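You operate a simulated robot arm through the tools that you are given. There is no shell and no other tool.

The job below is to be done with a simulated robot arm. You get a single attempt, and the scene is never put back.

Task
Spin the purple and the teal glue tube for 5 seconds.
Fine: one tube in each well, hood shut, dial at 5, press the green button once; wait till the green lamp is out; leave the other tubes.

The check looks at the end state, three seconds after you hand in, the way a careful person would. Anything else that was tipped, shoved, dropped, spilled or broken makes it a failure.

Robot
A 6-joint arm with a two-finger parallel gripper, fixed in place. Base frame: the origin is at the foot of the arm, x ahead of it, y to its left, z up; the work surface is at about z = 0.76. Lengths are in m, angles in degrees, forces in N, time in s.
With the tool pointing down near the work surface it reaches from about 0.24 to 0.64 m from the base axis. Its first joint turns from -66.0 to 66.0 degrees. Payload 2.7 kg.
Tool frame: the origin (TCP) lies between the finger pads and is the grasp point; the fingertips stand 0.023 m ahead of it; z points along the fingers, y is the line along which they close. Largest opening 0.094 m; finger width 0.038, thickness 0.01; the body of the gripper, 0.054 by 0.096 m, starts 0.039 m behind the TCP.
Orientation is that of the tool frame in the base frame, as [roll, pitch, yaw] about the fixed x, y, z axes, in that order (R = Rz(yaw) Ry(pitch) Rx(roll)). With the fingers straight down and closing along the base's y, the tool's x points along the base's -x, its y along +y and its z along -z.

Tools
- The arm moves only by the tool play_rows. Its argument "plan" is a list that holds one entry, the list of rows, each a list of 6 numbers: the shift along the tool's x, y, z in m, then the turn, a rotation vector about the tool's x, y, z in degrees. In form: [[[x, y, z, rx, ry, rz], ...]]. A call has 1 to 20 rows; each row is the pose to reach, as a shift and turn from the pose commanded when the call began, along the tool's axes at that moment. "gripper" is the finger opening in m, from 0 to 0.094, set as the call begins (left out, the last holds). Rows are played at 5 a second. More than 0.05 m and 8.6 degrees between two rows, or a gripper value outside its range, and nothing of the call is played. A pose out of reach is approached as far as the arm can. The call stops where the force on the tool passes 40 N (or 10 N more than at its start, if that is more) or the arm is blocked; 0.2 s more then pass. The fingers move at their own pace (about 0.045 m/s each) and stop on an object; they squeeze with about 45 N. The grip force told is the motor's: it shows also when the fingers shut on nothing. Time passes only in rows, and 0.2 s behind the last, so rows that repeat a pose let the fingers close. It gives the time, the measured TCP pose, the force on the tool (base axes), the opening and the grip force at its end, in the units of the frame above (readings bear some noise), with the torque about the TCP (base axes, N m) and any sound that the robot's microphone picked up.
- Cameras (640 x 400 px; columns grow to the right, rows downward): "scene" is fixed at [0.0755, -0.4319, 1.4077]; the picture's right is [0.77, -0.64, 0.00], its down [-0.35, -0.42, -0.84] and it looks along [0.54, 0.65, -0.54] (base axes); focal length 324 px, centre (320, 200). "wrist" rides on the gripper at [0.086, 0.016, -0.075] in the tool frame; the picture's right is [-0.18, 0.98, 0.00], its down [-0.58, -0.11, -0.81] and it looks along [-0.79, -0.15, 0.59] (tool axes); focal length 243 px, centre (320, 200). There is no depth. A picture from a camera that has moved, and an enlarged one, comes with that camera's place and axes in the base frame and with its lens.
- grab_frame(camera): a new picture of that camera. It takes no simulated time.
- zoom(camera, box): a new picture of the part [left, top, right, bottom] of that camera's present view, enlarged. It takes no simulated time.
- hand_in(): hands the job in; it is judged then, once.

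Places have to be worked out from the pictures, the camera data and where the tool is seen. Open the gripper and draw the arm clear of the work before you hand the job in, unless the task says otherwise.

The tools are called after "Call:" as name(argument=value, ...) on one line, values as JSON. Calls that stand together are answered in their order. play_rows: Moves the arm, as the interface text tells. Its arguments: {"type":"object","properties":{"plan":{"type":"array","items":{"type":"array","items":{"type":"array","items":{"type":"number"}}}},"gripper":{"type":"number"}},"required":["plan"]} The other tools are called the same way: grab_frame (camera) takes a picture; zoom (camera, box) takes an enlarged picture of a part of a camera's view; hand_in () hands the job in.

At the start:

```text
t: 0.0
tcp_pos: [0.401, 0.0653, 1.0823]
ee_rot: [-180.0, 0.0, 180.0]
force: [0.1, -0.1, 0.1]
torque: [0.02, -0.03, 0.01]
gripper_width: 0.0941
finger_force: 0.0
```

scene: 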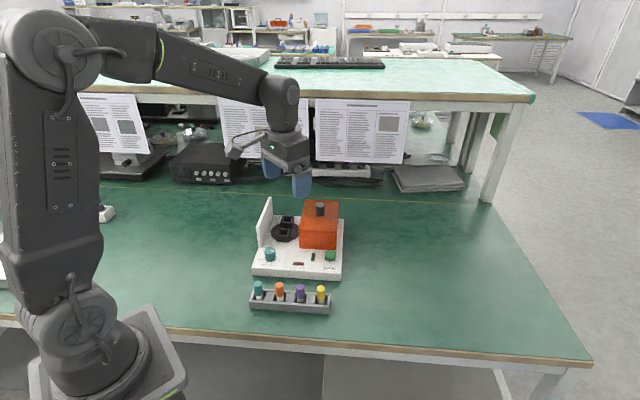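
wrist: 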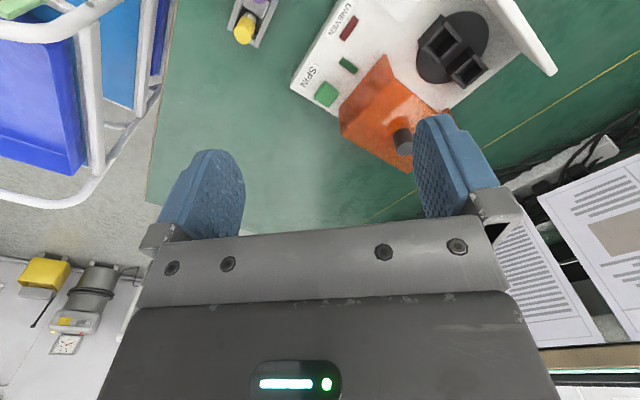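

I'll start by zooming in on the device and the tube rack to find out where everything is.

Call:
zoom(camera="scene", box=[230, 180, 370, 330])

Call:
zoom(camera="wrist", box=[200, 0, 600, 200])

```text
2.67 times, centred on (300, 255) of scene
camera zoom: at [0.0755, -0.4319, 1.4077], right [0.77, -0.64, 0.0], down [-0.35, -0.42, -0.84], along [0.54, 0.65, -0.54], focal length 863 px, centre (373, 53)
```

zoom: 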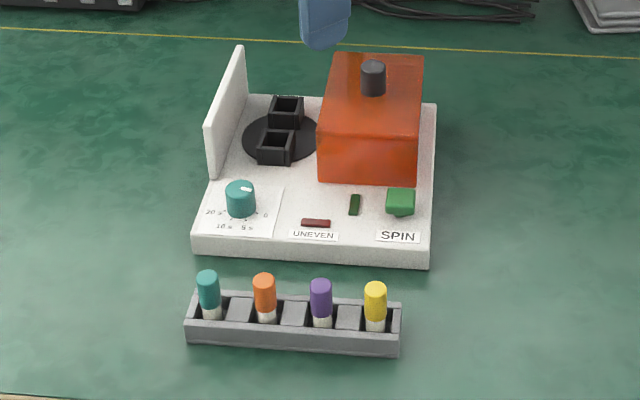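

```text
1.60 times, centred on (400, 100) of wrist
camera zoom: at [0.3144, 0.081, 1.159], right [0.18, 0.98, 0.0], down [0.58, -0.11, 0.81], along [0.79, -0.15, -0.59], focal length 388 px, centre (192, 360)
```

zoom: 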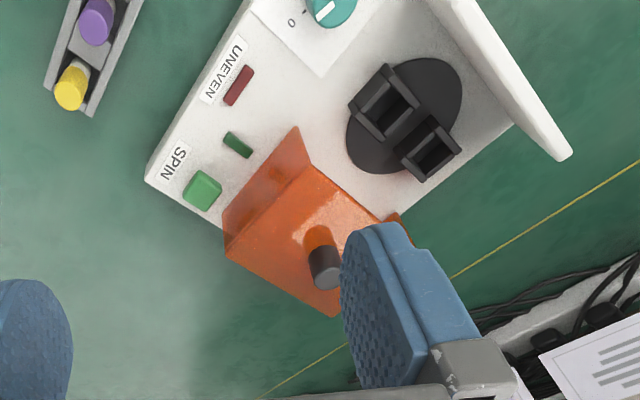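

The rack and device both lie at about −44° yaw: the rack is around (0.35, 0.01) and the device centre is around (0.48, 0.15). I'll turn the tool to face the device squarely and pull back, so the wrist camera sees both.

Call:
play_rows(plan=[[[0.0168, -0.0175, 0, 0, 0, -7.33], [0.0337, -0.035, 0, 0, 0, -14.67], [0.0505, -0.0525, 0, 0, 0, -22], [0.0673, -0.07, 0, 0, 0, -29.33], [0.0842, -0.0875, 0, 0, 0, -36.67], [0.101, -0.105, 0, 0, 0, -44], [0.101, -0.105, 0, 0, 0, -44]]])

Call:
grab_frame(camera="wrist")

Call:
grab_frame(camera="scene")

```text
t: 1.6
tcp_pos: [0.299, -0.0413, 1.0839]
ee_rot: [-180.0, -0.1, -135.9]
force: [0.6, 0.1, 0.0]
torque: [-0.03, 0.02, -0.02]
gripper_width: 0.0939
finger_force: 0.2
```

```text
taken
camera wrist: at [0.2262, -0.0895, 1.1592], right [-0.55, 0.83, 0.0], down [0.49, 0.33, 0.81], along [0.67, 0.44, -0.59], focal length 243 px, centre (320, 200)
```

wrist: 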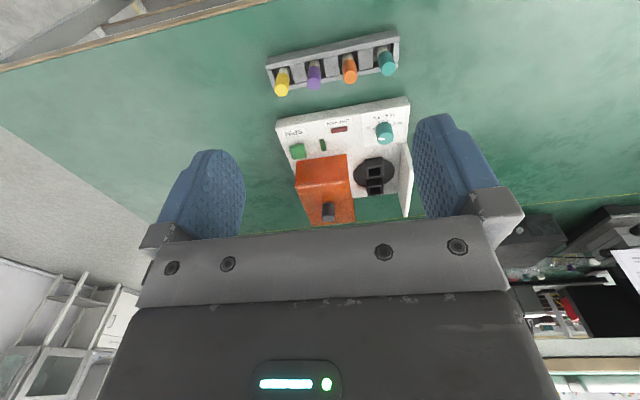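

```text
taken
```

scene: 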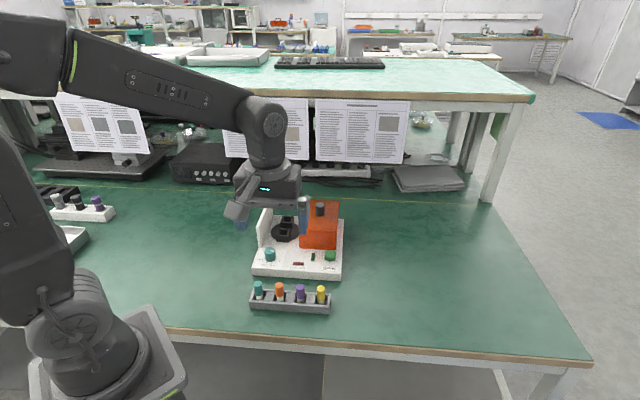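

There are more capped tubes on a white holder at the left side of the bench. I'll zoom in on those, and on the wrist view of the device.

Call:
zoom(camera="scene", box=[30, 170, 150, 270])

Call:
zoom(camera="wrist", box=[240, 20, 440, 230])

Call:
zoom(camera="scene", box=[230, 190, 360, 320])

```text
4.00 times, centred on (90, 220) of scene
camera zoom: at [0.0755, -0.4319, 1.4077], right [0.77, -0.64, 0.0], down [-0.35, -0.42, -0.84], along [0.54, 0.65, -0.54], focal length 1294 px, centre (1240, 120)
```

zoom: 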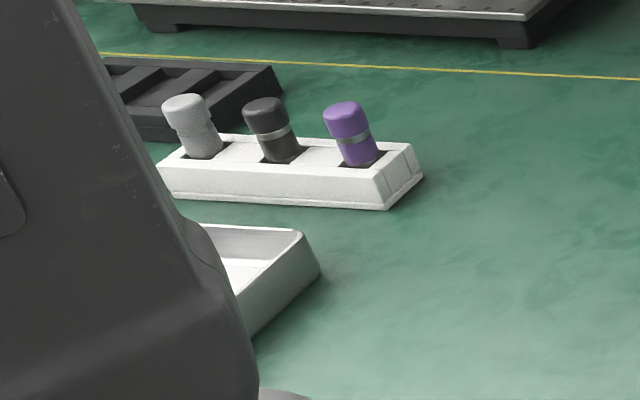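

```text
1.90 times, centred on (340, 125) of wrist
camera zoom: at [0.2262, -0.0895, 1.1592], right [-0.55, 0.83, 0.0], down [0.49, 0.33, 0.81], along [0.67, 0.44, -0.59], focal length 462 px, centre (282, 343)
```

zoom: 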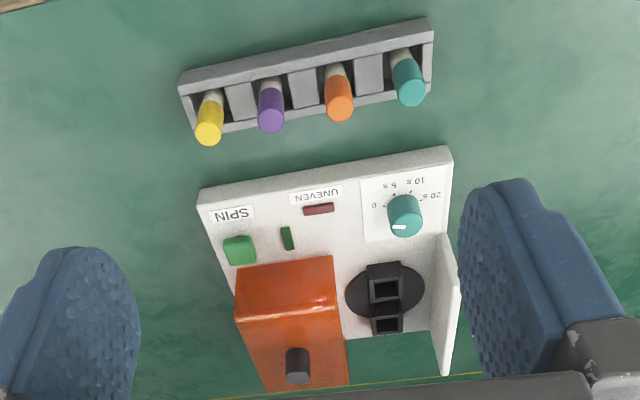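

```text
3.08 times, centred on (295, 255) of scene
camera zoom: at [0.0755, -0.4319, 1.4077], right [0.77, -0.64, 0.0], down [-0.35, -0.42, -0.84], along [0.54, 0.65, -0.54], focal length 995 px, centre (397, 31)
```

zoom: 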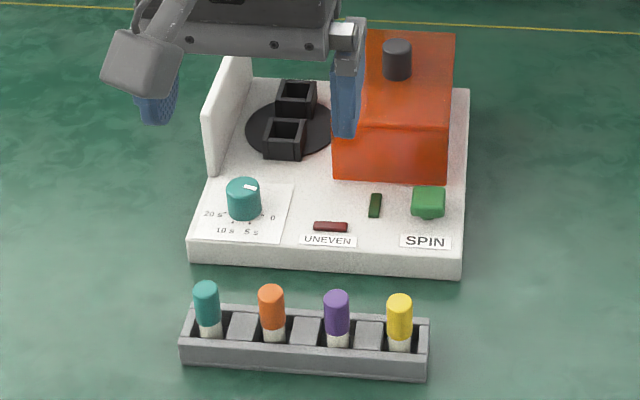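

The glue tubes are the four white-bodied ones in the grey rack. The well openings come out at about z = 0.83–0.84 near (0.48, 0.21). I'll bring the camera closer to the rotor and dial for a more precise look.

Call:
play_rows(plan=[[[-0.032, 0.008, 0.01, 0, 0, 0], [-0.063, 0.016, 0.021, 0, 0, 0], [-0.095, 0.024, 0.031, 0, 0, 0], [-0.127, 0.032, 0.042, 0, 0, 0], [-0.158, 0.04, 0.052, 0, 0, 0], [-0.19, 0.048, 0.063, 0, 0, 0], [-0.222, 0.057, 0.073, 0, 0, 0], [-0.2536, 0.0648, 0.084, 0, 0, 0], [-0.2536, 0.0648, 0.084, 0, 0, 0]]])

Call:
grab_frame(camera="wrist")

Call:
zoom(camera="wrist", box=[220, 0, 460, 200])

```text
t: 3.6
tcp_pos: [0.4393, 0.1826, 1.0]
ee_rot: [180.0, 0.0, -136.1]
force: [0.5, 0.0, -0.4]
torque: [-0.01, 0.01, 0.02]
gripper_width: 0.094
finger_force: 0.0
```

```text
taken
camera wrist: at [0.3653, 0.1339, 1.0749], right [-0.55, 0.83, 0.0], down [0.49, 0.33, 0.81], along [0.67, 0.44, -0.59], focal length 243 px, centre (320, 200)
```

wrist: 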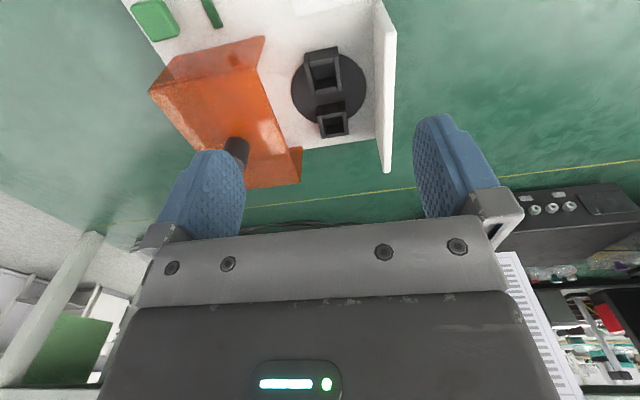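

```text
2.00 times, centred on (340, 100) of wrist
camera zoom: at [0.3653, 0.1339, 1.0749], right [-0.55, 0.83, 0.0], down [0.49, 0.33, 0.81], along [0.67, 0.44, -0.59], focal length 485 px, centre (280, 400)
```

zoom: 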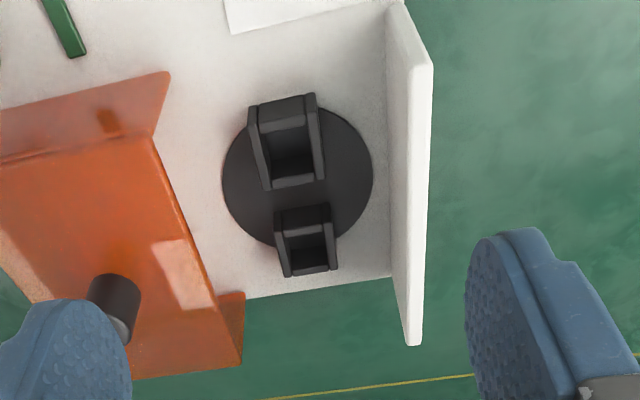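

I need more detail of the wells, so I'll zoom in tighter on the rotor.

Call:
zoom(camera="wrist", box=[280, 35, 380, 145])

Call:
zoom(camera="scene", box=[250, 195, 350, 285])

```text
3.64 times, centred on (330, 90) of wrist
camera zoom: at [0.3653, 0.1339, 1.0749], right [-0.55, 0.83, 0.0], down [0.49, 0.33, 0.81], along [0.67, 0.44, -0.59], focal length 882 px, centre (284, 600)
```

zoom: 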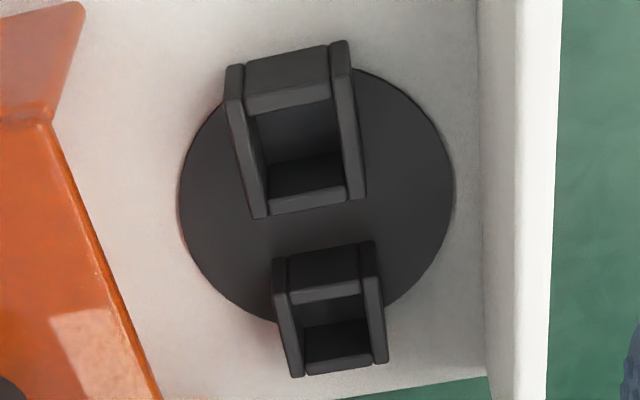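

```text
4.44 times, centred on (300, 240) of scene
camera zoom: at [0.0755, -0.4319, 1.4077], right [0.77, -0.64, 0.0], down [-0.35, -0.42, -0.84], along [0.54, 0.65, -0.54], focal length 1438 px, centre (409, 22)
```

zoom: 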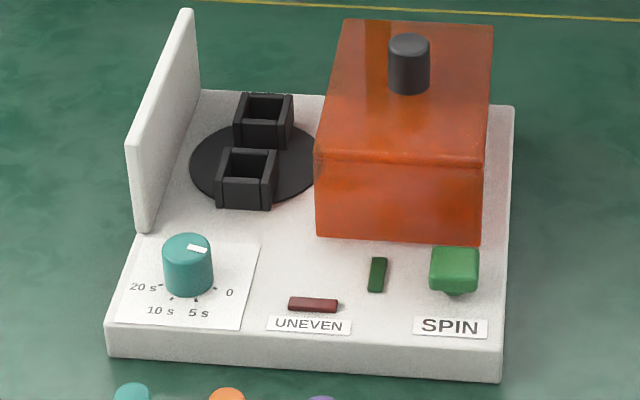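

The wells line up along the device's depth, at about (0.470, 0.208) and (0.514, 0.252), with the rim near z = 0.818. The hood slides left toward the white wall, and the dial is at about 0. Next I'll move back over the rack for a close look at the tubes.

Call:
play_rows(plan=[[[0.033, -0.005, 0.012, 0, 0, 0], [0.067, -0.011, 0.025, 0, 0, 0], [0.1, -0.016, 0.037, 0, 0, 0], [0.134, -0.022, 0.05, 0, 0, 0], [0.167, -0.027, 0.062, 0, 0, 0], [0.2, -0.032, 0.075, 0, 0, 0], [0.2, -0.032, 0.075, 0, 0, 0]]])

Call:
grab_frame(camera="wrist")

Call:
zoom(camera="wrist", box=[200, 0, 460, 170])

Call:
zoom(camera="scene", box=[240, 270, 340, 330])

```text
t: 5.2
tcp_pos: [0.3156, 0.0218, 0.9216]
ee_rot: [-179.9, 0.0, -135.9]
force: [-0.1, -0.2, 0.1]
torque: [0.01, -0.01, 0.02]
gripper_width: 0.0941
finger_force: 0.0
```

```text
taken
camera wrist: at [0.2435, -0.0269, 0.999], right [-0.55, 0.83, 0.0], down [0.49, 0.33, 0.81], along [0.67, 0.44, -0.59], focal length 243 px, centre (320, 200)
```

wrist: 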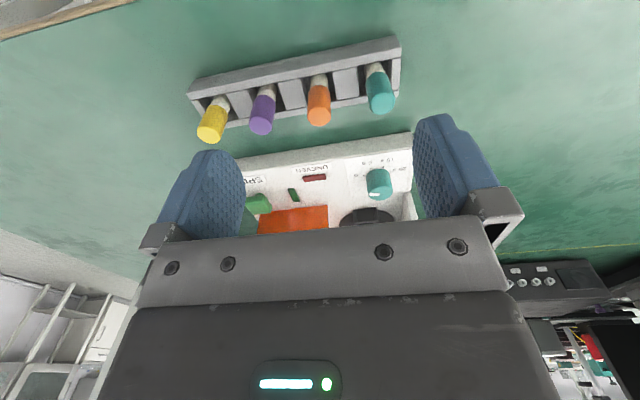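

```text
2.35 times, centred on (330, 85) of wrist
camera zoom: at [0.2435, -0.0269, 0.999], right [-0.55, 0.83, 0.0], down [0.49, 0.33, 0.81], along [0.67, 0.44, -0.59], focal length 571 px, centre (296, 471)
```

zoom: 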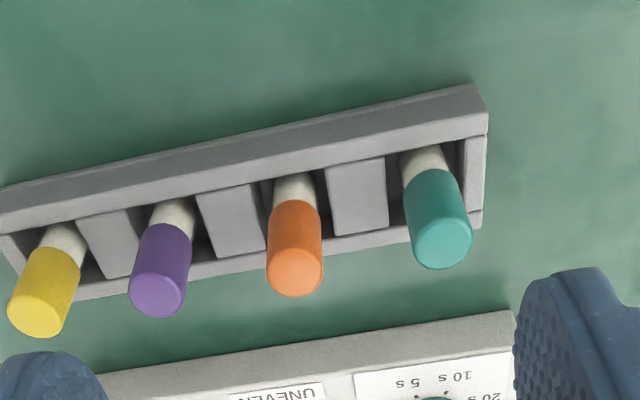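

```text
6.40 times, centred on (290, 300) of scene
camera zoom: at [0.0755, -0.4319, 1.4077], right [0.77, -0.64, 0.0], down [-0.35, -0.42, -0.84], along [0.54, 0.65, -0.54], focal length 2070 px, centre (512, -440)
```

zoom: 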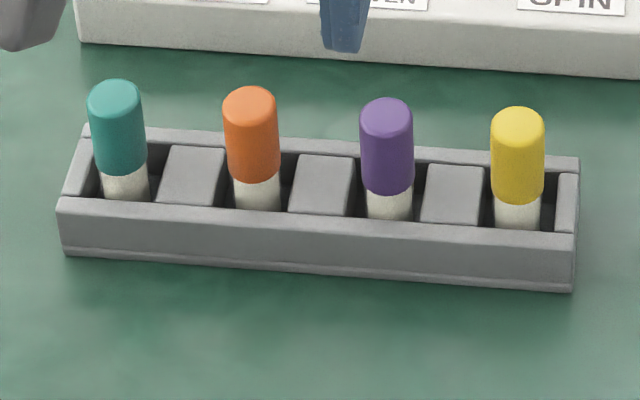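

The triangulation agrees well between views: purple cap top at (0.377, 0.003, 0.828), teal at (0.306, 0.074, 0.828), rack rim near 0.788. I'll move above the purple tube with the yaw set to −135° and the opening at 0.04 m so the fingers fit between the neighbouring caps.

Call:
play_rows(plan=[[[-0.0155, -0.0278, 0.012, 0, 0, -0.5], [-0.031, -0.0557, 0.024, 0, 0, -1], [-0.031, -0.0557, 0.024, 0, 0, -1], [-0.031, -0.0557, 0.024, 0, 0, -1]]], gripper=0.04)

Call:
grab_frame(camera="wrist")

Call:
zoom(camera="scene", box=[230, 230, 350, 330])

```text
t: 6.2
tcp_pos: [0.376, 0.0032, 0.8992]
ee_rot: [179.9, 0.0, -135.0]
force: [-0.2, 0.6, 0.3]
torque: [-0.01, -0.02, 0.0]
gripper_width: 0.0402
finger_force: 0.1
```

```text
taken
camera wrist: at [0.3043, -0.0471, 0.9751], right [-0.57, 0.82, 0.0], down [0.49, 0.33, 0.81], along [0.67, 0.46, -0.59], focal length 243 px, centre (320, 200)
```

wrist: 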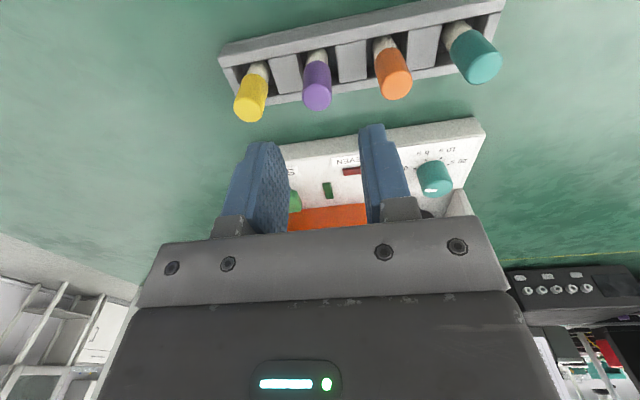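

```text
4.00 times, centred on (290, 280) of scene
camera zoom: at [0.0755, -0.4319, 1.4077], right [0.77, -0.64, 0.0], down [-0.35, -0.42, -0.84], along [0.54, 0.65, -0.54], focal length 1294 px, centre (440, -120)
```

zoom: 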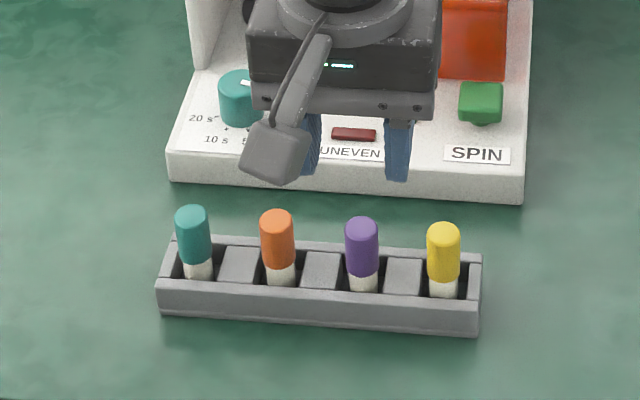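

The point directly under the TCP at cap-top height should appear at about pixel (320, 97) in the wrist view. I'll zoom in to see how far off the cap is.

Call:
zoom(camera="wrist", box=[270, 30, 370, 130])

```text
4.00 times, centred on (320, 80) of wrist
camera zoom: at [0.3043, -0.0471, 0.9751], right [-0.57, 0.82, 0.0], down [0.49, 0.33, 0.81], along [0.67, 0.46, -0.59], focal length 970 px, centre (320, 680)
```

zoom: 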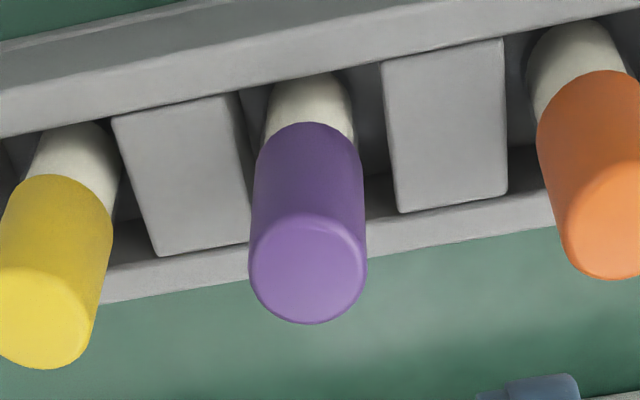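

The purple cap sits about 2 mm toward −y_tool from the TCP axis; the cap is about 19 mm wide and the body about 16.5 mm. I'll correct for that and descend to TCP z ≈ 0.817, which puts the fingertips at about 0.794, above the rack rim.

Call:
play_rows(plan=[[[0, -0.002, 0, 0, 0, 0], [0, -0.002, 0.02, 0, 0, 0], [0, -0.002, 0.04, 0, 0, 0], [0, -0.002, 0.055, 0, 0, 0], [0, -0.002, 0.07, 0, 0, 0], [0, -0.002, 0.077, 0, 0, 0], [0, -0.002, 0.083, 0, 0, 0], [0, -0.002, 0.083, 0, 0, 0]]])

Call:
grab_frame(camera="wrist")

Call:
zoom(camera="scene", box=[240, 250, 350, 330])

```text
t: 8.0
tcp_pos: [0.3765, 0.001, 0.818]
ee_rot: [-179.9, -0.1, -134.9]
force: [-0.3, 0.0, 1.3]
torque: [-0.01, -0.01, 0.01]
gripper_width: 0.04
finger_force: 0.0
```

```text
taken
camera wrist: at [0.3052, -0.049, 0.893], right [-0.56, 0.83, 0.0], down [0.49, 0.33, 0.81], along [0.67, 0.46, -0.59], focal length 243 px, centre (320, 200)
```

wrist: 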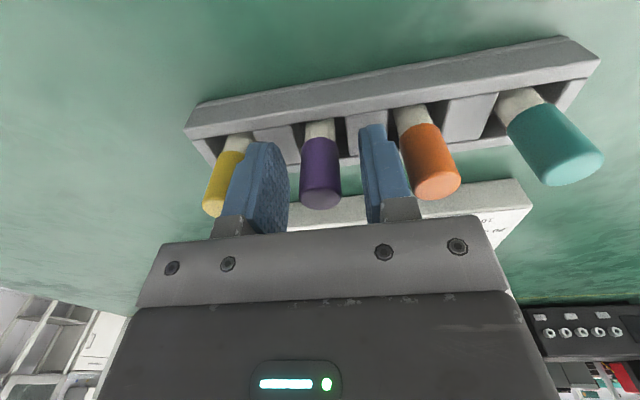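

```text
5.00 times, centred on (295, 290) of scene
camera zoom: at [0.0755, -0.4319, 1.4077], right [0.77, -0.64, 0.0], down [-0.35, -0.42, -0.84], along [0.54, 0.65, -0.54], focal length 1617 px, centre (445, -250)
```

zoom: 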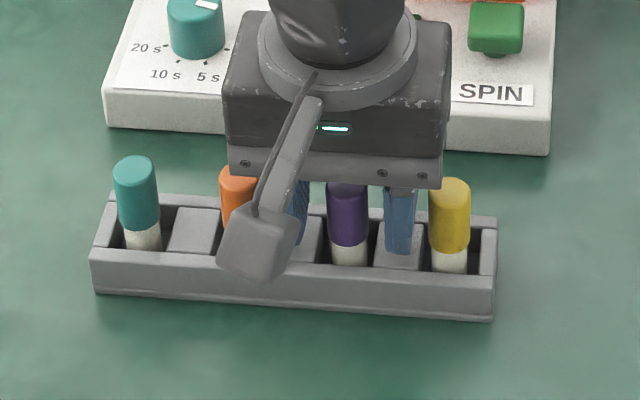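

The purple cap is centred between the pads and the fingers are clear of the orange and yellow caps. I'll close on it now.

Call:
play_rows(plan=[[[0, 0, 0, 0, 0, 0], [0, 0, 0, 0, 0, 0], [0, 0, 0, 0, 0, 0], [0, 0, 0, 0, 0, 0]]], gripper=0.01)

Call:
zoom(camera="wrist", box=[220, 80, 420, 240])

```text
t: 9.0
tcp_pos: [0.3777, 0.0014, 0.8174]
ee_rot: [-179.9, 0.0, -135.0]
force: [0.5, -0.3, 0.2]
torque: [0.03, 0.03, 0.0]
gripper_width: 0.0188
finger_force: 45.1
```

```text
2.50 times, centred on (320, 160) of wrist
camera zoom: at [0.3051, -0.0489, 0.8931], right [-0.56, 0.83, 0.0], down [0.49, 0.33, 0.81], along [0.67, 0.46, -0.59], focal length 606 px, centre (320, 300)
```

zoom: 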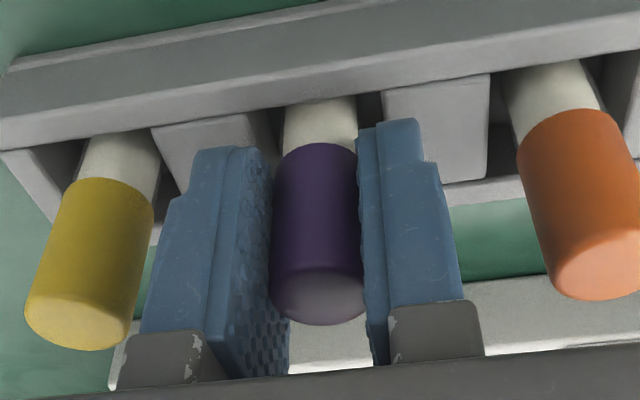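

The cap is held at 18.8 mm. I'll lift straight up and check the tube in the wrist view.

Call:
play_rows(plan=[[[0, 0, -0.01, 0, 0, 0], [0, 0, -0.025, 0, 0, 0], [0, 0, -0.045, 0, 0, 0], [0, 0, -0.065, 0, 0, 0], [0, 0, -0.09, 0, 0, 0], [0, 0, -0.113, 0, 0, 0], [0, 0, -0.113, 0, 0, 0]]])

Call:
grab_frame(camera="wrist")

Call:
zoom(camera="scene", box=[230, 180, 350, 330])

```text
t: 10.6
tcp_pos: [0.3758, 0.0002, 0.9295]
ee_rot: [179.9, 0.0, -135.1]
force: [0.3, 0.5, -0.6]
torque: [0.02, -0.01, 0.01]
gripper_width: 0.0186
finger_force: 44.7
```

```text
taken
camera wrist: at [0.3047, -0.05, 1.0051], right [-0.56, 0.83, 0.0], down [0.49, 0.33, 0.81], along [0.67, 0.46, -0.59], focal length 243 px, centre (320, 200)
```

wrist: 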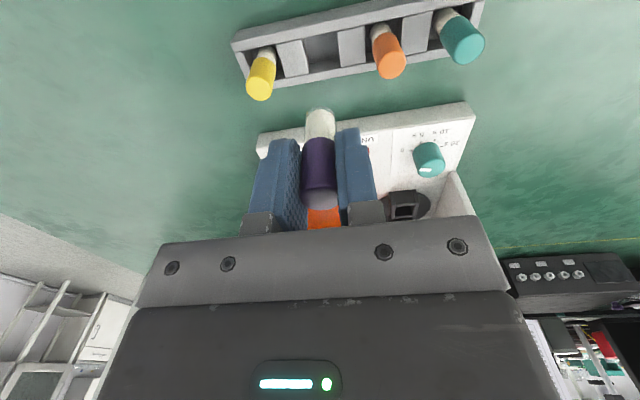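

```text
2.67 times, centred on (290, 255) of scene
camera zoom: at [0.0755, -0.4319, 1.4077], right [0.77, -0.64, 0.0], down [-0.35, -0.42, -0.84], along [0.54, 0.65, -0.54], focal length 863 px, centre (400, 53)
```

zoom: 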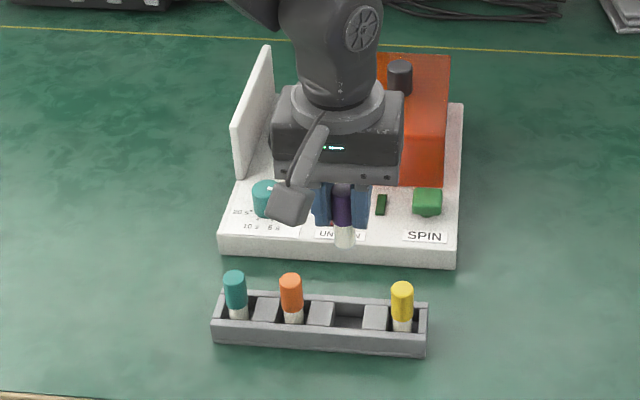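

The purple tube is lifted cleanly, with its bottom about 45 mm below the TCP. I'll carry it above the back well at about (0.514, 0.252) and check alignment from there.

Call:
play_rows(plan=[[[-0.0345, 0.0102, 0, 0, 0, 0], [-0.069, 0.0204, 0, 0, 0, 0], [-0.1034, 0.0306, 0, 0, 0, 0], [-0.1378, 0.0408, 0, 0, 0, 0], [-0.1722, 0.0509, 0, 0, 0, 0], [-0.2067, 0.0611, 0, 0, 0, 0], [-0.2411, 0.0713, 0, 0, 0, 0], [-0.2756, 0.0815, 0, 0, 0, 0], [-0.2756, 0.0815, 0, 0, 0, 0]]])

Call:
grab_frame(camera="wrist")

Call:
zoom(camera="wrist", box=[240, 0, 400, 140])

Call:
zoom(camera="scene", box=[240, 170, 360, 290])

```text
t: 12.6
tcp_pos: [0.5144, 0.2543, 0.9333]
ee_rot: [180.0, 0.0, -134.9]
force: [0.5, 0.2, -0.8]
torque: [-0.01, -0.01, -0.01]
gripper_width: 0.0187
finger_force: 45.0
```

```text
taken
camera wrist: at [0.4419, 0.2041, 1.0081], right [-0.56, 0.83, 0.0], down [0.49, 0.33, 0.81], along [0.67, 0.46, -0.59], focal length 243 px, centre (320, 200)
```

wrist: 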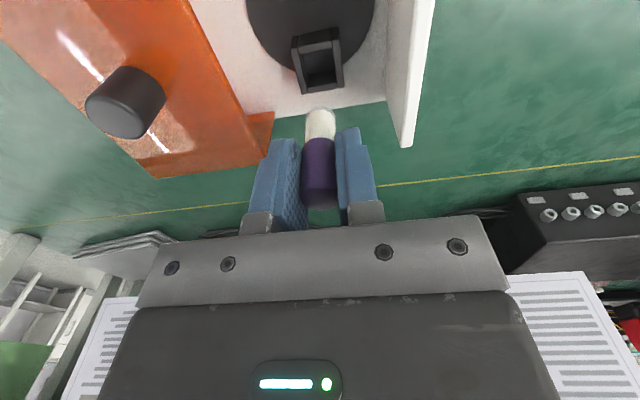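

```text
2.86 times, centred on (320, 70) of wrist
camera zoom: at [0.4419, 0.2041, 1.0081], right [-0.56, 0.83, 0.0], down [0.49, 0.33, 0.81], along [0.67, 0.46, -0.59], focal length 693 px, centre (320, 571)
```

zoom: 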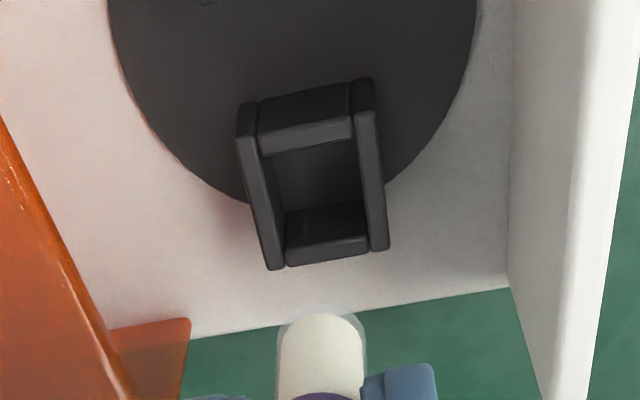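

```text
3.33 times, centred on (300, 230) of scene
camera zoom: at [0.0755, -0.4319, 1.4077], right [0.77, -0.64, 0.0], down [-0.35, -0.42, -0.84], along [0.54, 0.65, -0.54], focal length 1078 px, centre (387, 100)
```

zoom: 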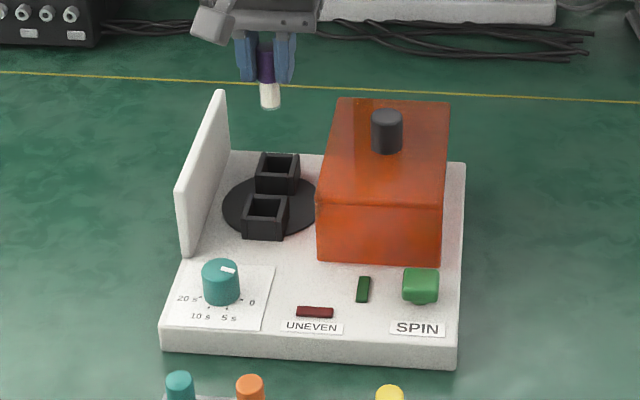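

The tube is within about 1 mm of the well centre. I'll apply the small correction and lower part-way, then check again with the tube bottom just above the rim.

Call:
play_rows(plan=[[[-0.001, -0.0006, 0.015, 0, 0, 0], [-0.001, -0.0006, 0.03, 0, 0, 0], [-0.001, -0.0006, 0.045, 0, 0, 0], [-0.001, -0.0006, 0.045, 0, 0, 0]]])

Call:
zoom(camera="wrist", box=[260, 50, 380, 150])

Call:
zoom(camera="scene", box=[255, 170, 325, 240])

```text
t: 13.6
tcp_pos: [0.5158, 0.2528, 0.8861]
ee_rot: [179.9, 0.1, -135.0]
force: [-0.5, 0.6, -0.9]
torque: [-0.01, -0.01, 0.03]
gripper_width: 0.0186
finger_force: 44.6
```

```text
4.00 times, centred on (320, 100) of wrist
camera zoom: at [0.4438, 0.2031, 0.9617], right [-0.56, 0.83, 0.0], down [0.49, 0.33, 0.81], along [0.67, 0.46, -0.59], focal length 970 px, centre (320, 600)
```

zoom: 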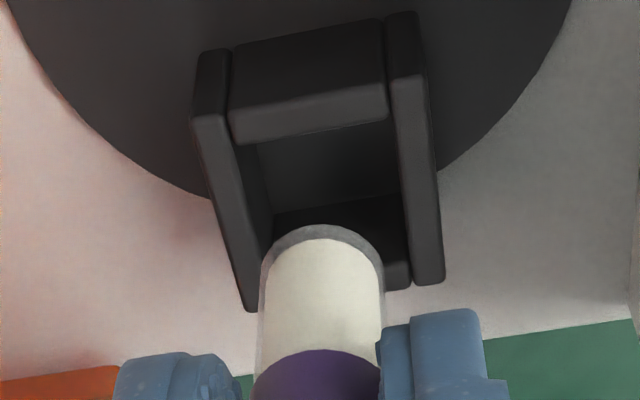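

```text
5.71 times, centred on (290, 205) of scene
camera zoom: at [0.0755, -0.4319, 1.4077], right [0.77, -0.64, 0.0], down [-0.35, -0.42, -0.84], along [0.54, 0.65, -0.54], focal length 1848 px, centre (491, 171)
```

zoom: 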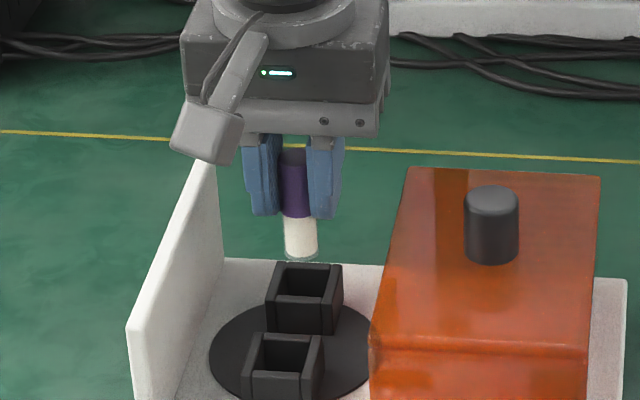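

The tube bottom is just above the rim and within about 1 mm of the opening's centre. I'll lower it slowly into the well and watch the force.

Call:
play_rows(plan=[[[0.0, 0.0004, 0.006, 0, 0, 0], [0.0, 0.0004, 0.012, 0, 0, 0], [0.0, 0.0004, 0.018, 0, 0, 0], [0.0, 0.0004, 0.024, 0, 0, 0], [0.0, 0.0004, 0.024, 0, 0, 0]]])

Call:
zoom(camera="wrist", box=[260, 60, 380, 220])

Call:
zoom(camera="scene", box=[255, 170, 325, 240])

```text
t: 14.8
tcp_pos: [0.515, 0.2553, 0.8601]
ee_rot: [-180.0, 0.0, -134.9]
force: [-0.2, -0.5, -0.3]
torque: [0.0, 0.01, -0.03]
gripper_width: 0.0184
finger_force: 44.8
```

```text
2.50 times, centred on (320, 140) of wrist
camera zoom: at [0.4433, 0.2036, 0.9371], right [-0.56, 0.83, 0.0], down [0.49, 0.33, 0.81], along [0.67, 0.46, -0.59], focal length 606 px, centre (320, 350)
```

zoom: 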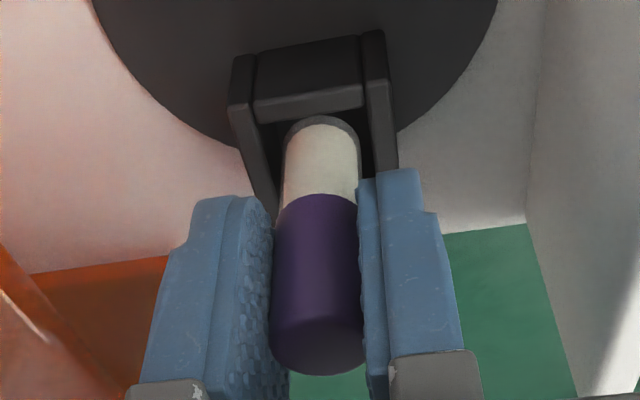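

```text
5.71 times, centred on (290, 205) of scene
camera zoom: at [0.0755, -0.4319, 1.4077], right [0.77, -0.64, 0.0], down [-0.35, -0.42, -0.84], along [0.54, 0.65, -0.54], focal length 1848 px, centre (491, 171)
```

zoom: 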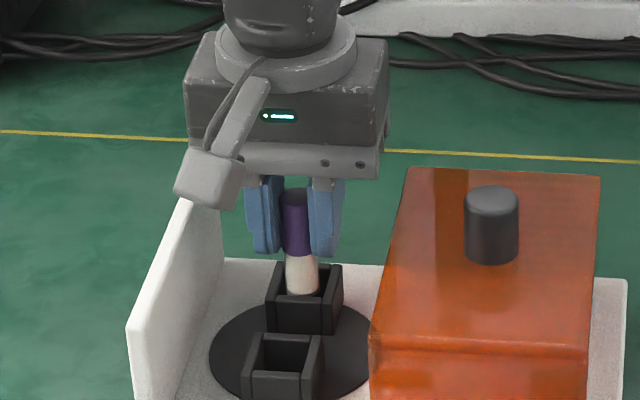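

The tube has entered the well cleanly with no side force. I'll go on down in small steps to find the floor.

Call:
play_rows(plan=[[[0.0, 0, 0.003, 0, 0, 0], [0.0, 0, 0.006, 0, 0, 0], [0.0, 0, 0.009, 0, 0, 0], [0.0, 0, 0.009, 0, 0, 0]]])

Call:
zoom(camera="scene", box=[265, 195, 325, 245])

```text
t: 15.8
tcp_pos: [0.5157, 0.2555, 0.8522]
ee_rot: [180.0, 0.0, -134.9]
force: [0.8, 0.1, -0.4]
torque: [-0.02, -0.04, -0.02]
gripper_width: 0.0185
finger_force: 44.9
```

```text
8.00 times, centred on (295, 220) of scene
camera zoom: at [0.0755, -0.4319, 1.4077], right [0.77, -0.64, 0.0], down [-0.35, -0.42, -0.84], along [0.54, 0.65, -0.54], focal length 2588 px, centre (520, 40)
```

zoom: 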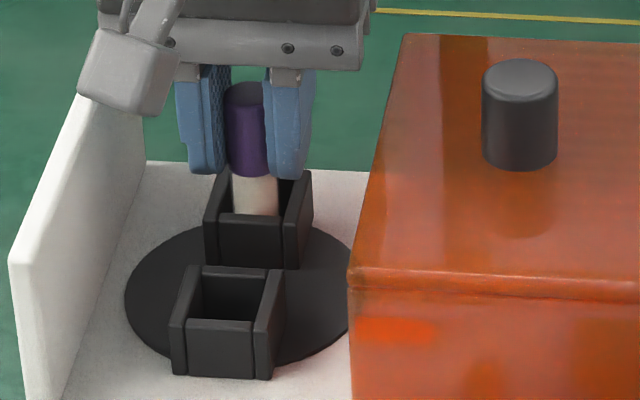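

There's still no contact at TCP z ≈ 0.853. I'll keep going in fine steps.

Call:
play_rows(plan=[[[0.0, 0, 0.0015, 0, 0, 0], [0.0, 0, 0.003, 0, 0, 0], [0.0, 0, 0.003, 0, 0, 0]]])

Call:
play_rows(plan=[[[0.0, 0, 0.0015, 0, 0, 0], [0.0, 0, 0.003, 0, 0, 0], [0.0, 0, 0.003, 0, 0, 0]]])

```text
t: 16.6
tcp_pos: [0.5141, 0.2556, 0.8488]
ee_rot: [-180.0, -0.1, -135.0]
force: [0.7, -0.7, 0.4]
torque: [-0.02, -0.01, 0.0]
gripper_width: 0.0187
finger_force: 45.2
```

```text
t: 17.4
tcp_pos: [0.5153, 0.2543, 0.8472]
ee_rot: [-179.9, -0.1, -135.0]
force: [0.0, -1.3, -0.1]
torque: [0.0, 0.01, -0.02]
gripper_width: 0.0186
finger_force: 45.0
```

No contact yet at z ≈ 0.8475. I'll take two more small steps, keeping the fingertips above the rim.

Call:
play_rows(plan=[[[0.0, 0, 0.001, 0, 0, 0], [0.0, 0, 0.002, 0, 0, 0], [0.0, 0, 0.002, 0, 0, 0]]])

Call:
zoom(camera="wrist", box=[250, 60, 390, 220])

Call:
zoom(camera="scene", box=[265, 200, 315, 240])

```text
t: 18.2
tcp_pos: [0.5156, 0.2548, 0.8438]
ee_rot: [180.0, 0.1, -135.0]
force: [0.4, -0.1, 0.8]
torque: [0.01, 0.01, -0.01]
gripper_width: 0.0185
finger_force: 45.4
```

```text
2.50 times, centred on (320, 140) of wrist
camera zoom: at [0.4429, 0.204, 0.92], right [-0.56, 0.83, 0.0], down [0.49, 0.33, 0.81], along [0.67, 0.46, -0.59], focal length 606 px, centre (320, 350)
```

zoom: 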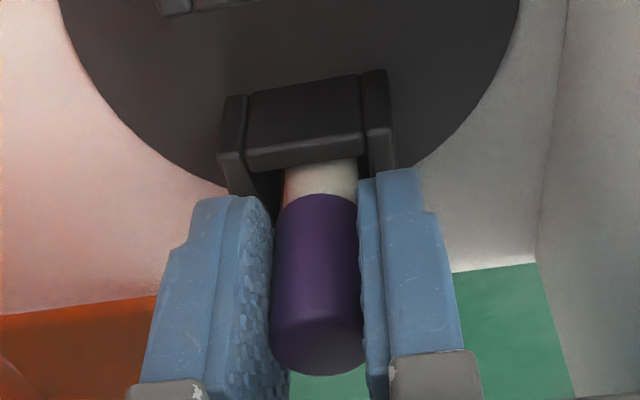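

```text
10.00 times, centred on (290, 220) of scene
camera zoom: at [0.0755, -0.4319, 1.4077], right [0.77, -0.64, 0.0], down [-0.35, -0.42, -0.84], along [0.54, 0.65, -0.54], focal length 3235 px, centre (620, 0)
```

zoom: 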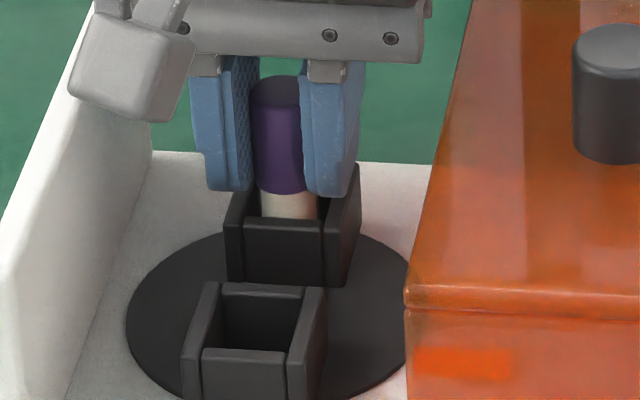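

Still no contact. I'll step down another 2 mm and check the force.

Call:
play_rows(plan=[[[0.0, 0, 0.001, 0, 0, 0], [0.0, 0, 0.002, 0, 0, 0], [0.0, 0, 0.002, 0, 0, 0]]])

```text
t: 19.0
tcp_pos: [0.5153, 0.2551, 0.8419]
ee_rot: [180.0, 0.0, -135.0]
force: [-0.1, -0.1, -0.3]
torque: [0.01, -0.02, -0.04]
gripper_width: 0.0185
finger_force: 44.8
```

There's still no contact force and the tube is about 15 mm or more inside the well, so a few mm of drop at most is safe. I'll open the fingers gently while holding position.

Call:
play_rows(plan=[[[0.0, 0, 0, 0, 0, 0], [0.0, 0, 0, 0, 0, 0], [0.0, 0, 0, 0, 0, 0]]], gripper=0.036)

Call:
zoom(camera="wrist", box=[240, 50, 400, 220])

Call:
zoom(camera="scene", box=[265, 200, 315, 240])

```text
t: 19.8
tcp_pos: [0.515, 0.2544, 0.8424]
ee_rot: [-180.0, 0.0, -135.0]
force: [-0.1, 0.9, -0.3]
torque: [0.02, -0.01, 0.01]
gripper_width: 0.036
finger_force: 0.0
```

```text
2.35 times, centred on (320, 135) of wrist
camera zoom: at [0.4433, 0.2038, 0.9181], right [-0.56, 0.83, 0.0], down [0.49, 0.33, 0.81], along [0.67, 0.46, -0.59], focal length 571 px, centre (320, 353)
```

zoom: 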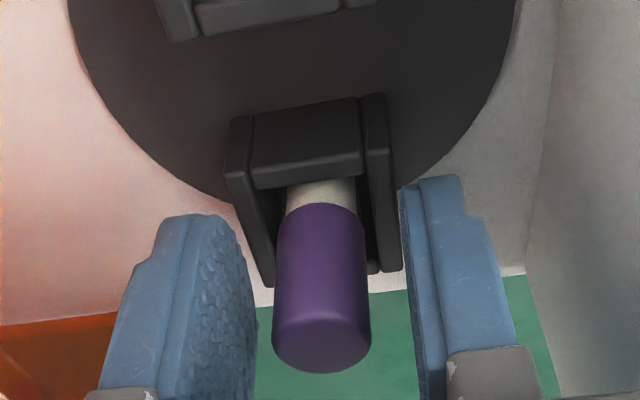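

```text
10.00 times, centred on (290, 220) of scene
camera zoom: at [0.0755, -0.4319, 1.4077], right [0.77, -0.64, 0.0], down [-0.35, -0.42, -0.84], along [0.54, 0.65, -0.54], focal length 3235 px, centre (620, 0)
```

zoom: 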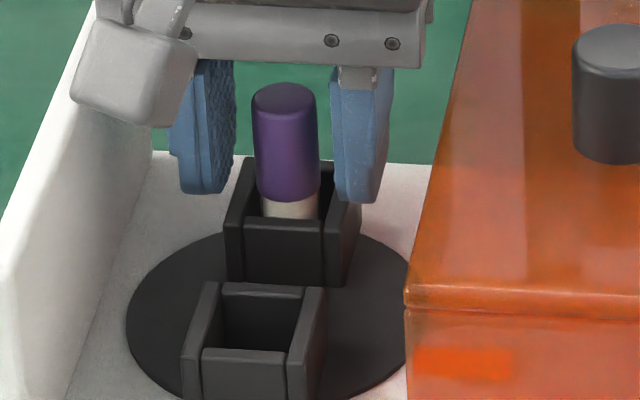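

The purple tube is released and stands upright in the back well. I'll rise straight up, then travel to above the teal tube.

Call:
play_rows(plan=[[[0, 0, -0.015, 0, 0, 0], [0, 0, -0.035, 0, 0, 0], [0, 0, -0.06, 0, 0, 0], [0, 0, -0.085, 0, 0, 0], [0.0343, 0.0026, -0.085, 0, 0, 0], [0.0687, 0.0052, -0.085, 0, 0, 0], [0.103, 0.0078, -0.085, 0, 0, 0], [0.1374, 0.0104, -0.085, 0, 0, 0], [0.1717, 0.0131, -0.085, 0, 0, 0], [0.206, 0.0157, -0.085, 0, 0, 0], [0.2404, 0.0183, -0.085, 0, 0, 0], [0.2747, 0.0209, -0.06, 0, 0, 0], [0.2747, 0.0209, -0.06, 0, 0, 0]]], gripper=0.04)

Call:
grab_frame(camera="wrist")

Call:
zoom(camera="wrist", box=[260, 30, 380, 130])

Call:
zoom(camera="scene", box=[240, 180, 360, 320])

```text
t: 22.6
tcp_pos: [0.305, 0.0745, 0.9041]
ee_rot: [-180.0, 0.0, -135.0]
force: [0.8, -0.6, 0.5]
torque: [0.01, 0.01, 0.02]
gripper_width: 0.0399
finger_force: 0.0
```

```text
taken
camera wrist: at [0.2334, 0.0238, 0.9796], right [-0.57, 0.82, 0.0], down [0.49, 0.33, 0.81], along [0.67, 0.46, -0.59], focal length 243 px, centre (320, 200)
```

wrist: 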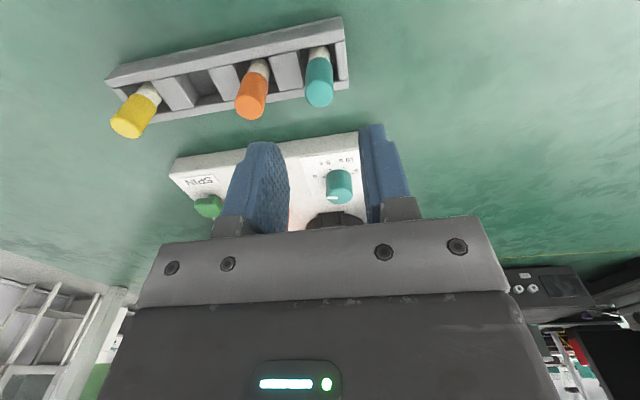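

```text
4.00 times, centred on (320, 80) of wrist
camera zoom: at [0.2334, 0.0238, 0.9796], right [-0.57, 0.82, 0.0], down [0.49, 0.33, 0.81], along [0.67, 0.46, -0.59], focal length 970 px, centre (320, 680)
```

zoom: 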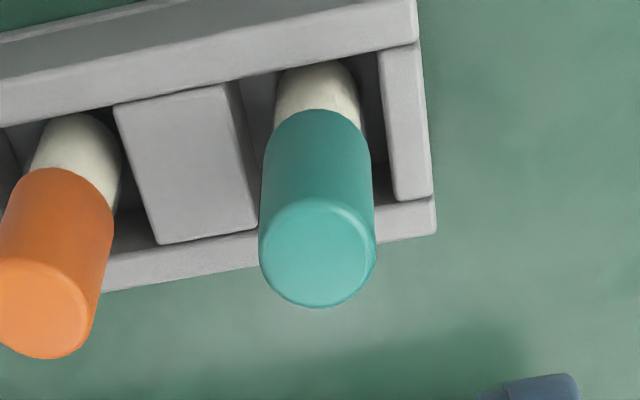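

```text
2.86 times, centred on (300, 250) of scene
camera zoom: at [0.0755, -0.4319, 1.4077], right [0.77, -0.64, 0.0], down [-0.35, -0.42, -0.84], along [0.54, 0.65, -0.54], focal length 924 px, centre (377, 57)
```

zoom: 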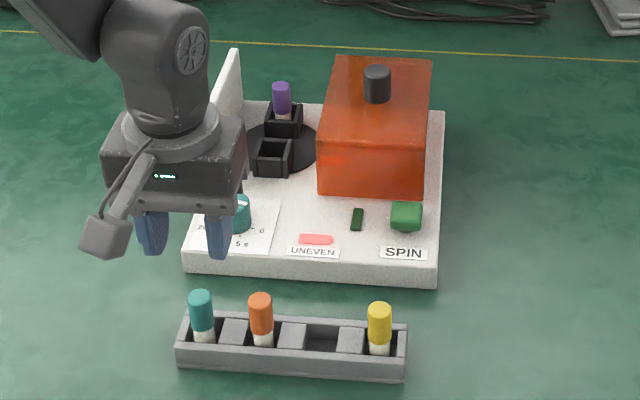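

The UNEVEN lamp is lit, as expected with one tube loaded. The teal cap is within 0.5 mm of the TCP axis, so I'll descend to the same grip height.

Call:
play_rows(plan=[[[0, -0.0004, 0.02, 0, 0, 0], [0, -0.0004, 0.04, 0, 0, 0], [0, -0.0004, 0.058, 0, 0, 0], [0, -0.0004, 0.072, 0, 0, 0], [0, -0.0004, 0.08, 0, 0, 0], [0, -0.0004, 0.087, 0, 0, 0], [0, -0.0004, 0.087, 0, 0, 0]]])

Call:
zoom(camera="wrist", box=[220, 80, 420, 240])

```text
t: 24.2
tcp_pos: [0.3058, 0.0753, 0.8143]
ee_rot: [-180.0, 0.0, -135.0]
force: [-0.2, 0.6, 0.3]
torque: [-0.01, -0.02, -0.02]
gripper_width: 0.0399
finger_force: 0.1
```

```text
2.50 times, centred on (320, 160) of wrist
camera zoom: at [0.2352, 0.0246, 0.8903], right [-0.57, 0.82, 0.0], down [0.49, 0.33, 0.81], along [0.67, 0.46, -0.59], focal length 606 px, centre (320, 300)
```

zoom: 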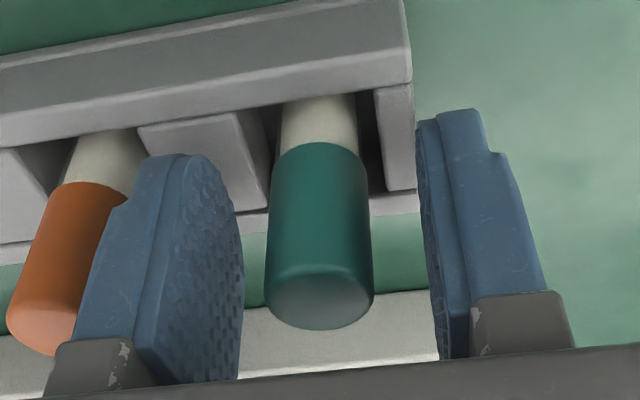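

The pads straddle the teal cap. I'll rise 1.5 mm to match the earlier grip height and close.

Call:
play_rows(plan=[[[0, 0, -0.0015, 0, 0, 0], [0, 0, -0.0015, 0, 0, 0], [0, 0, -0.0015, 0, 0, 0], [0, 0, -0.0015, 0, 0, 0]]], gripper=0.01)

Call:
zoom(camera="wrist", box=[220, 80, 420, 240])

```text
t: 25.2
tcp_pos: [0.3065, 0.0757, 0.8167]
ee_rot: [179.9, -0.1, -134.9]
force: [0.1, -0.6, -0.6]
torque: [-0.01, 0.01, 0.0]
gripper_width: 0.0183
finger_force: 45.1
```

```text
2.50 times, centred on (320, 160) of wrist
camera zoom: at [0.235, 0.0243, 0.8922], right [-0.56, 0.83, 0.0], down [0.49, 0.33, 0.81], along [0.67, 0.46, -0.59], focal length 606 px, centre (320, 300)
```

zoom: 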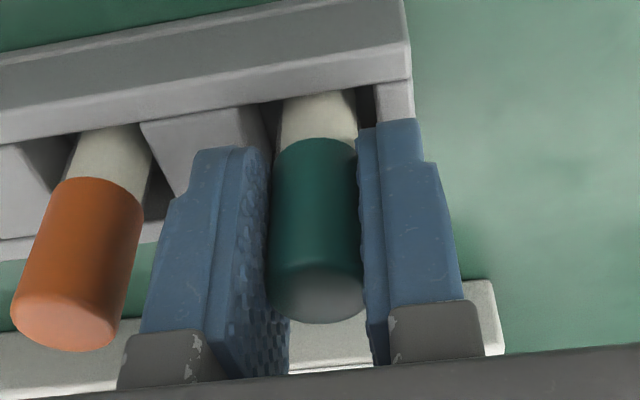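

The teal cap is gripped at 18.3 mm. I'll lift it and carry it above the front well at about (0.470, 0.2085).

Call:
play_rows(plan=[[[0, 0, -0.01, 0, 0, 0], [0, 0, -0.03, 0, 0, 0], [0, 0, -0.055, 0, 0, 0], [0, 0, -0.085, 0, 0, 0], [0, 0, -0.113, 0, 0, 0], [-0.035, -0.0033, -0.113, 0, 0, 0], [-0.07, -0.0066, -0.113, 0, 0, 0], [-0.105, -0.01, -0.113, 0, 0, 0], [-0.14, -0.0133, -0.113, 0, 0, 0], [-0.175, -0.0166, -0.113, 0, 0, 0], [-0.2104, -0.0199, -0.113, 0, 0, 0], [-0.2104, -0.0199, -0.113, 0, 0, 0]]])

Call:
grab_frame(camera="wrist")

Call:
zoom(camera="wrist", box=[240, 0, 400, 140])

Call:
zoom(camera="scene", box=[240, 170, 360, 320])

```text
t: 27.8
tcp_pos: [0.4688, 0.2124, 0.9303]
ee_rot: [180.0, -0.1, -135.0]
force: [0.3, -0.7, 0.3]
torque: [-0.01, -0.01, 0.0]
gripper_width: 0.0186
finger_force: 45.4
```

```text
taken
camera wrist: at [0.3983, 0.1613, 1.0055], right [-0.57, 0.82, 0.0], down [0.49, 0.33, 0.81], along [0.67, 0.46, -0.59], focal length 243 px, centre (320, 200)
```

wrist: 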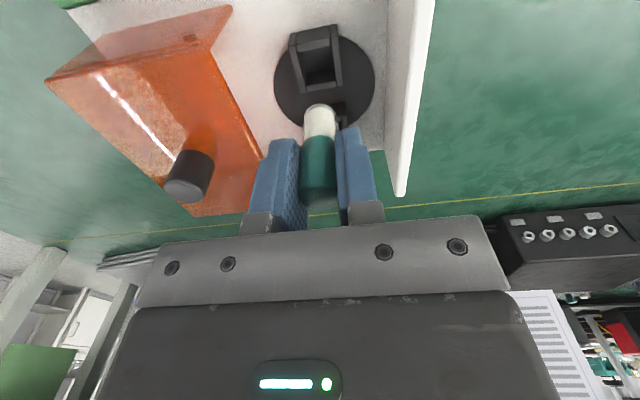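

```text
2.86 times, centred on (320, 70) of wrist
camera zoom: at [0.3983, 0.1613, 1.0055], right [-0.57, 0.82, 0.0], down [0.49, 0.33, 0.81], along [0.67, 0.46, -0.59], focal length 693 px, centre (320, 571)
```

zoom: 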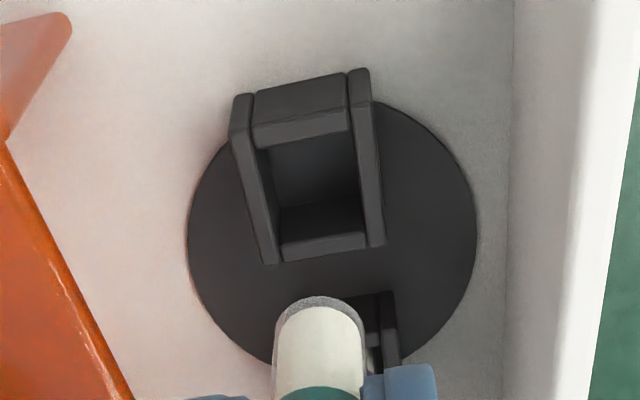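

```text
2.67 times, centred on (300, 245) of scene
camera zoom: at [0.0755, -0.4319, 1.4077], right [0.77, -0.64, 0.0], down [-0.35, -0.42, -0.84], along [0.54, 0.65, -0.54], focal length 863 px, centre (373, 80)
```

zoom: 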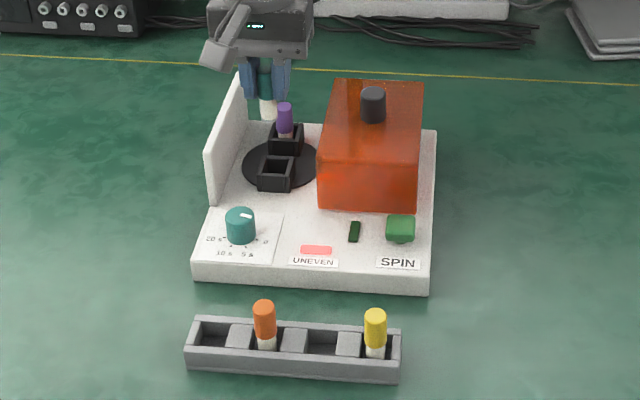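

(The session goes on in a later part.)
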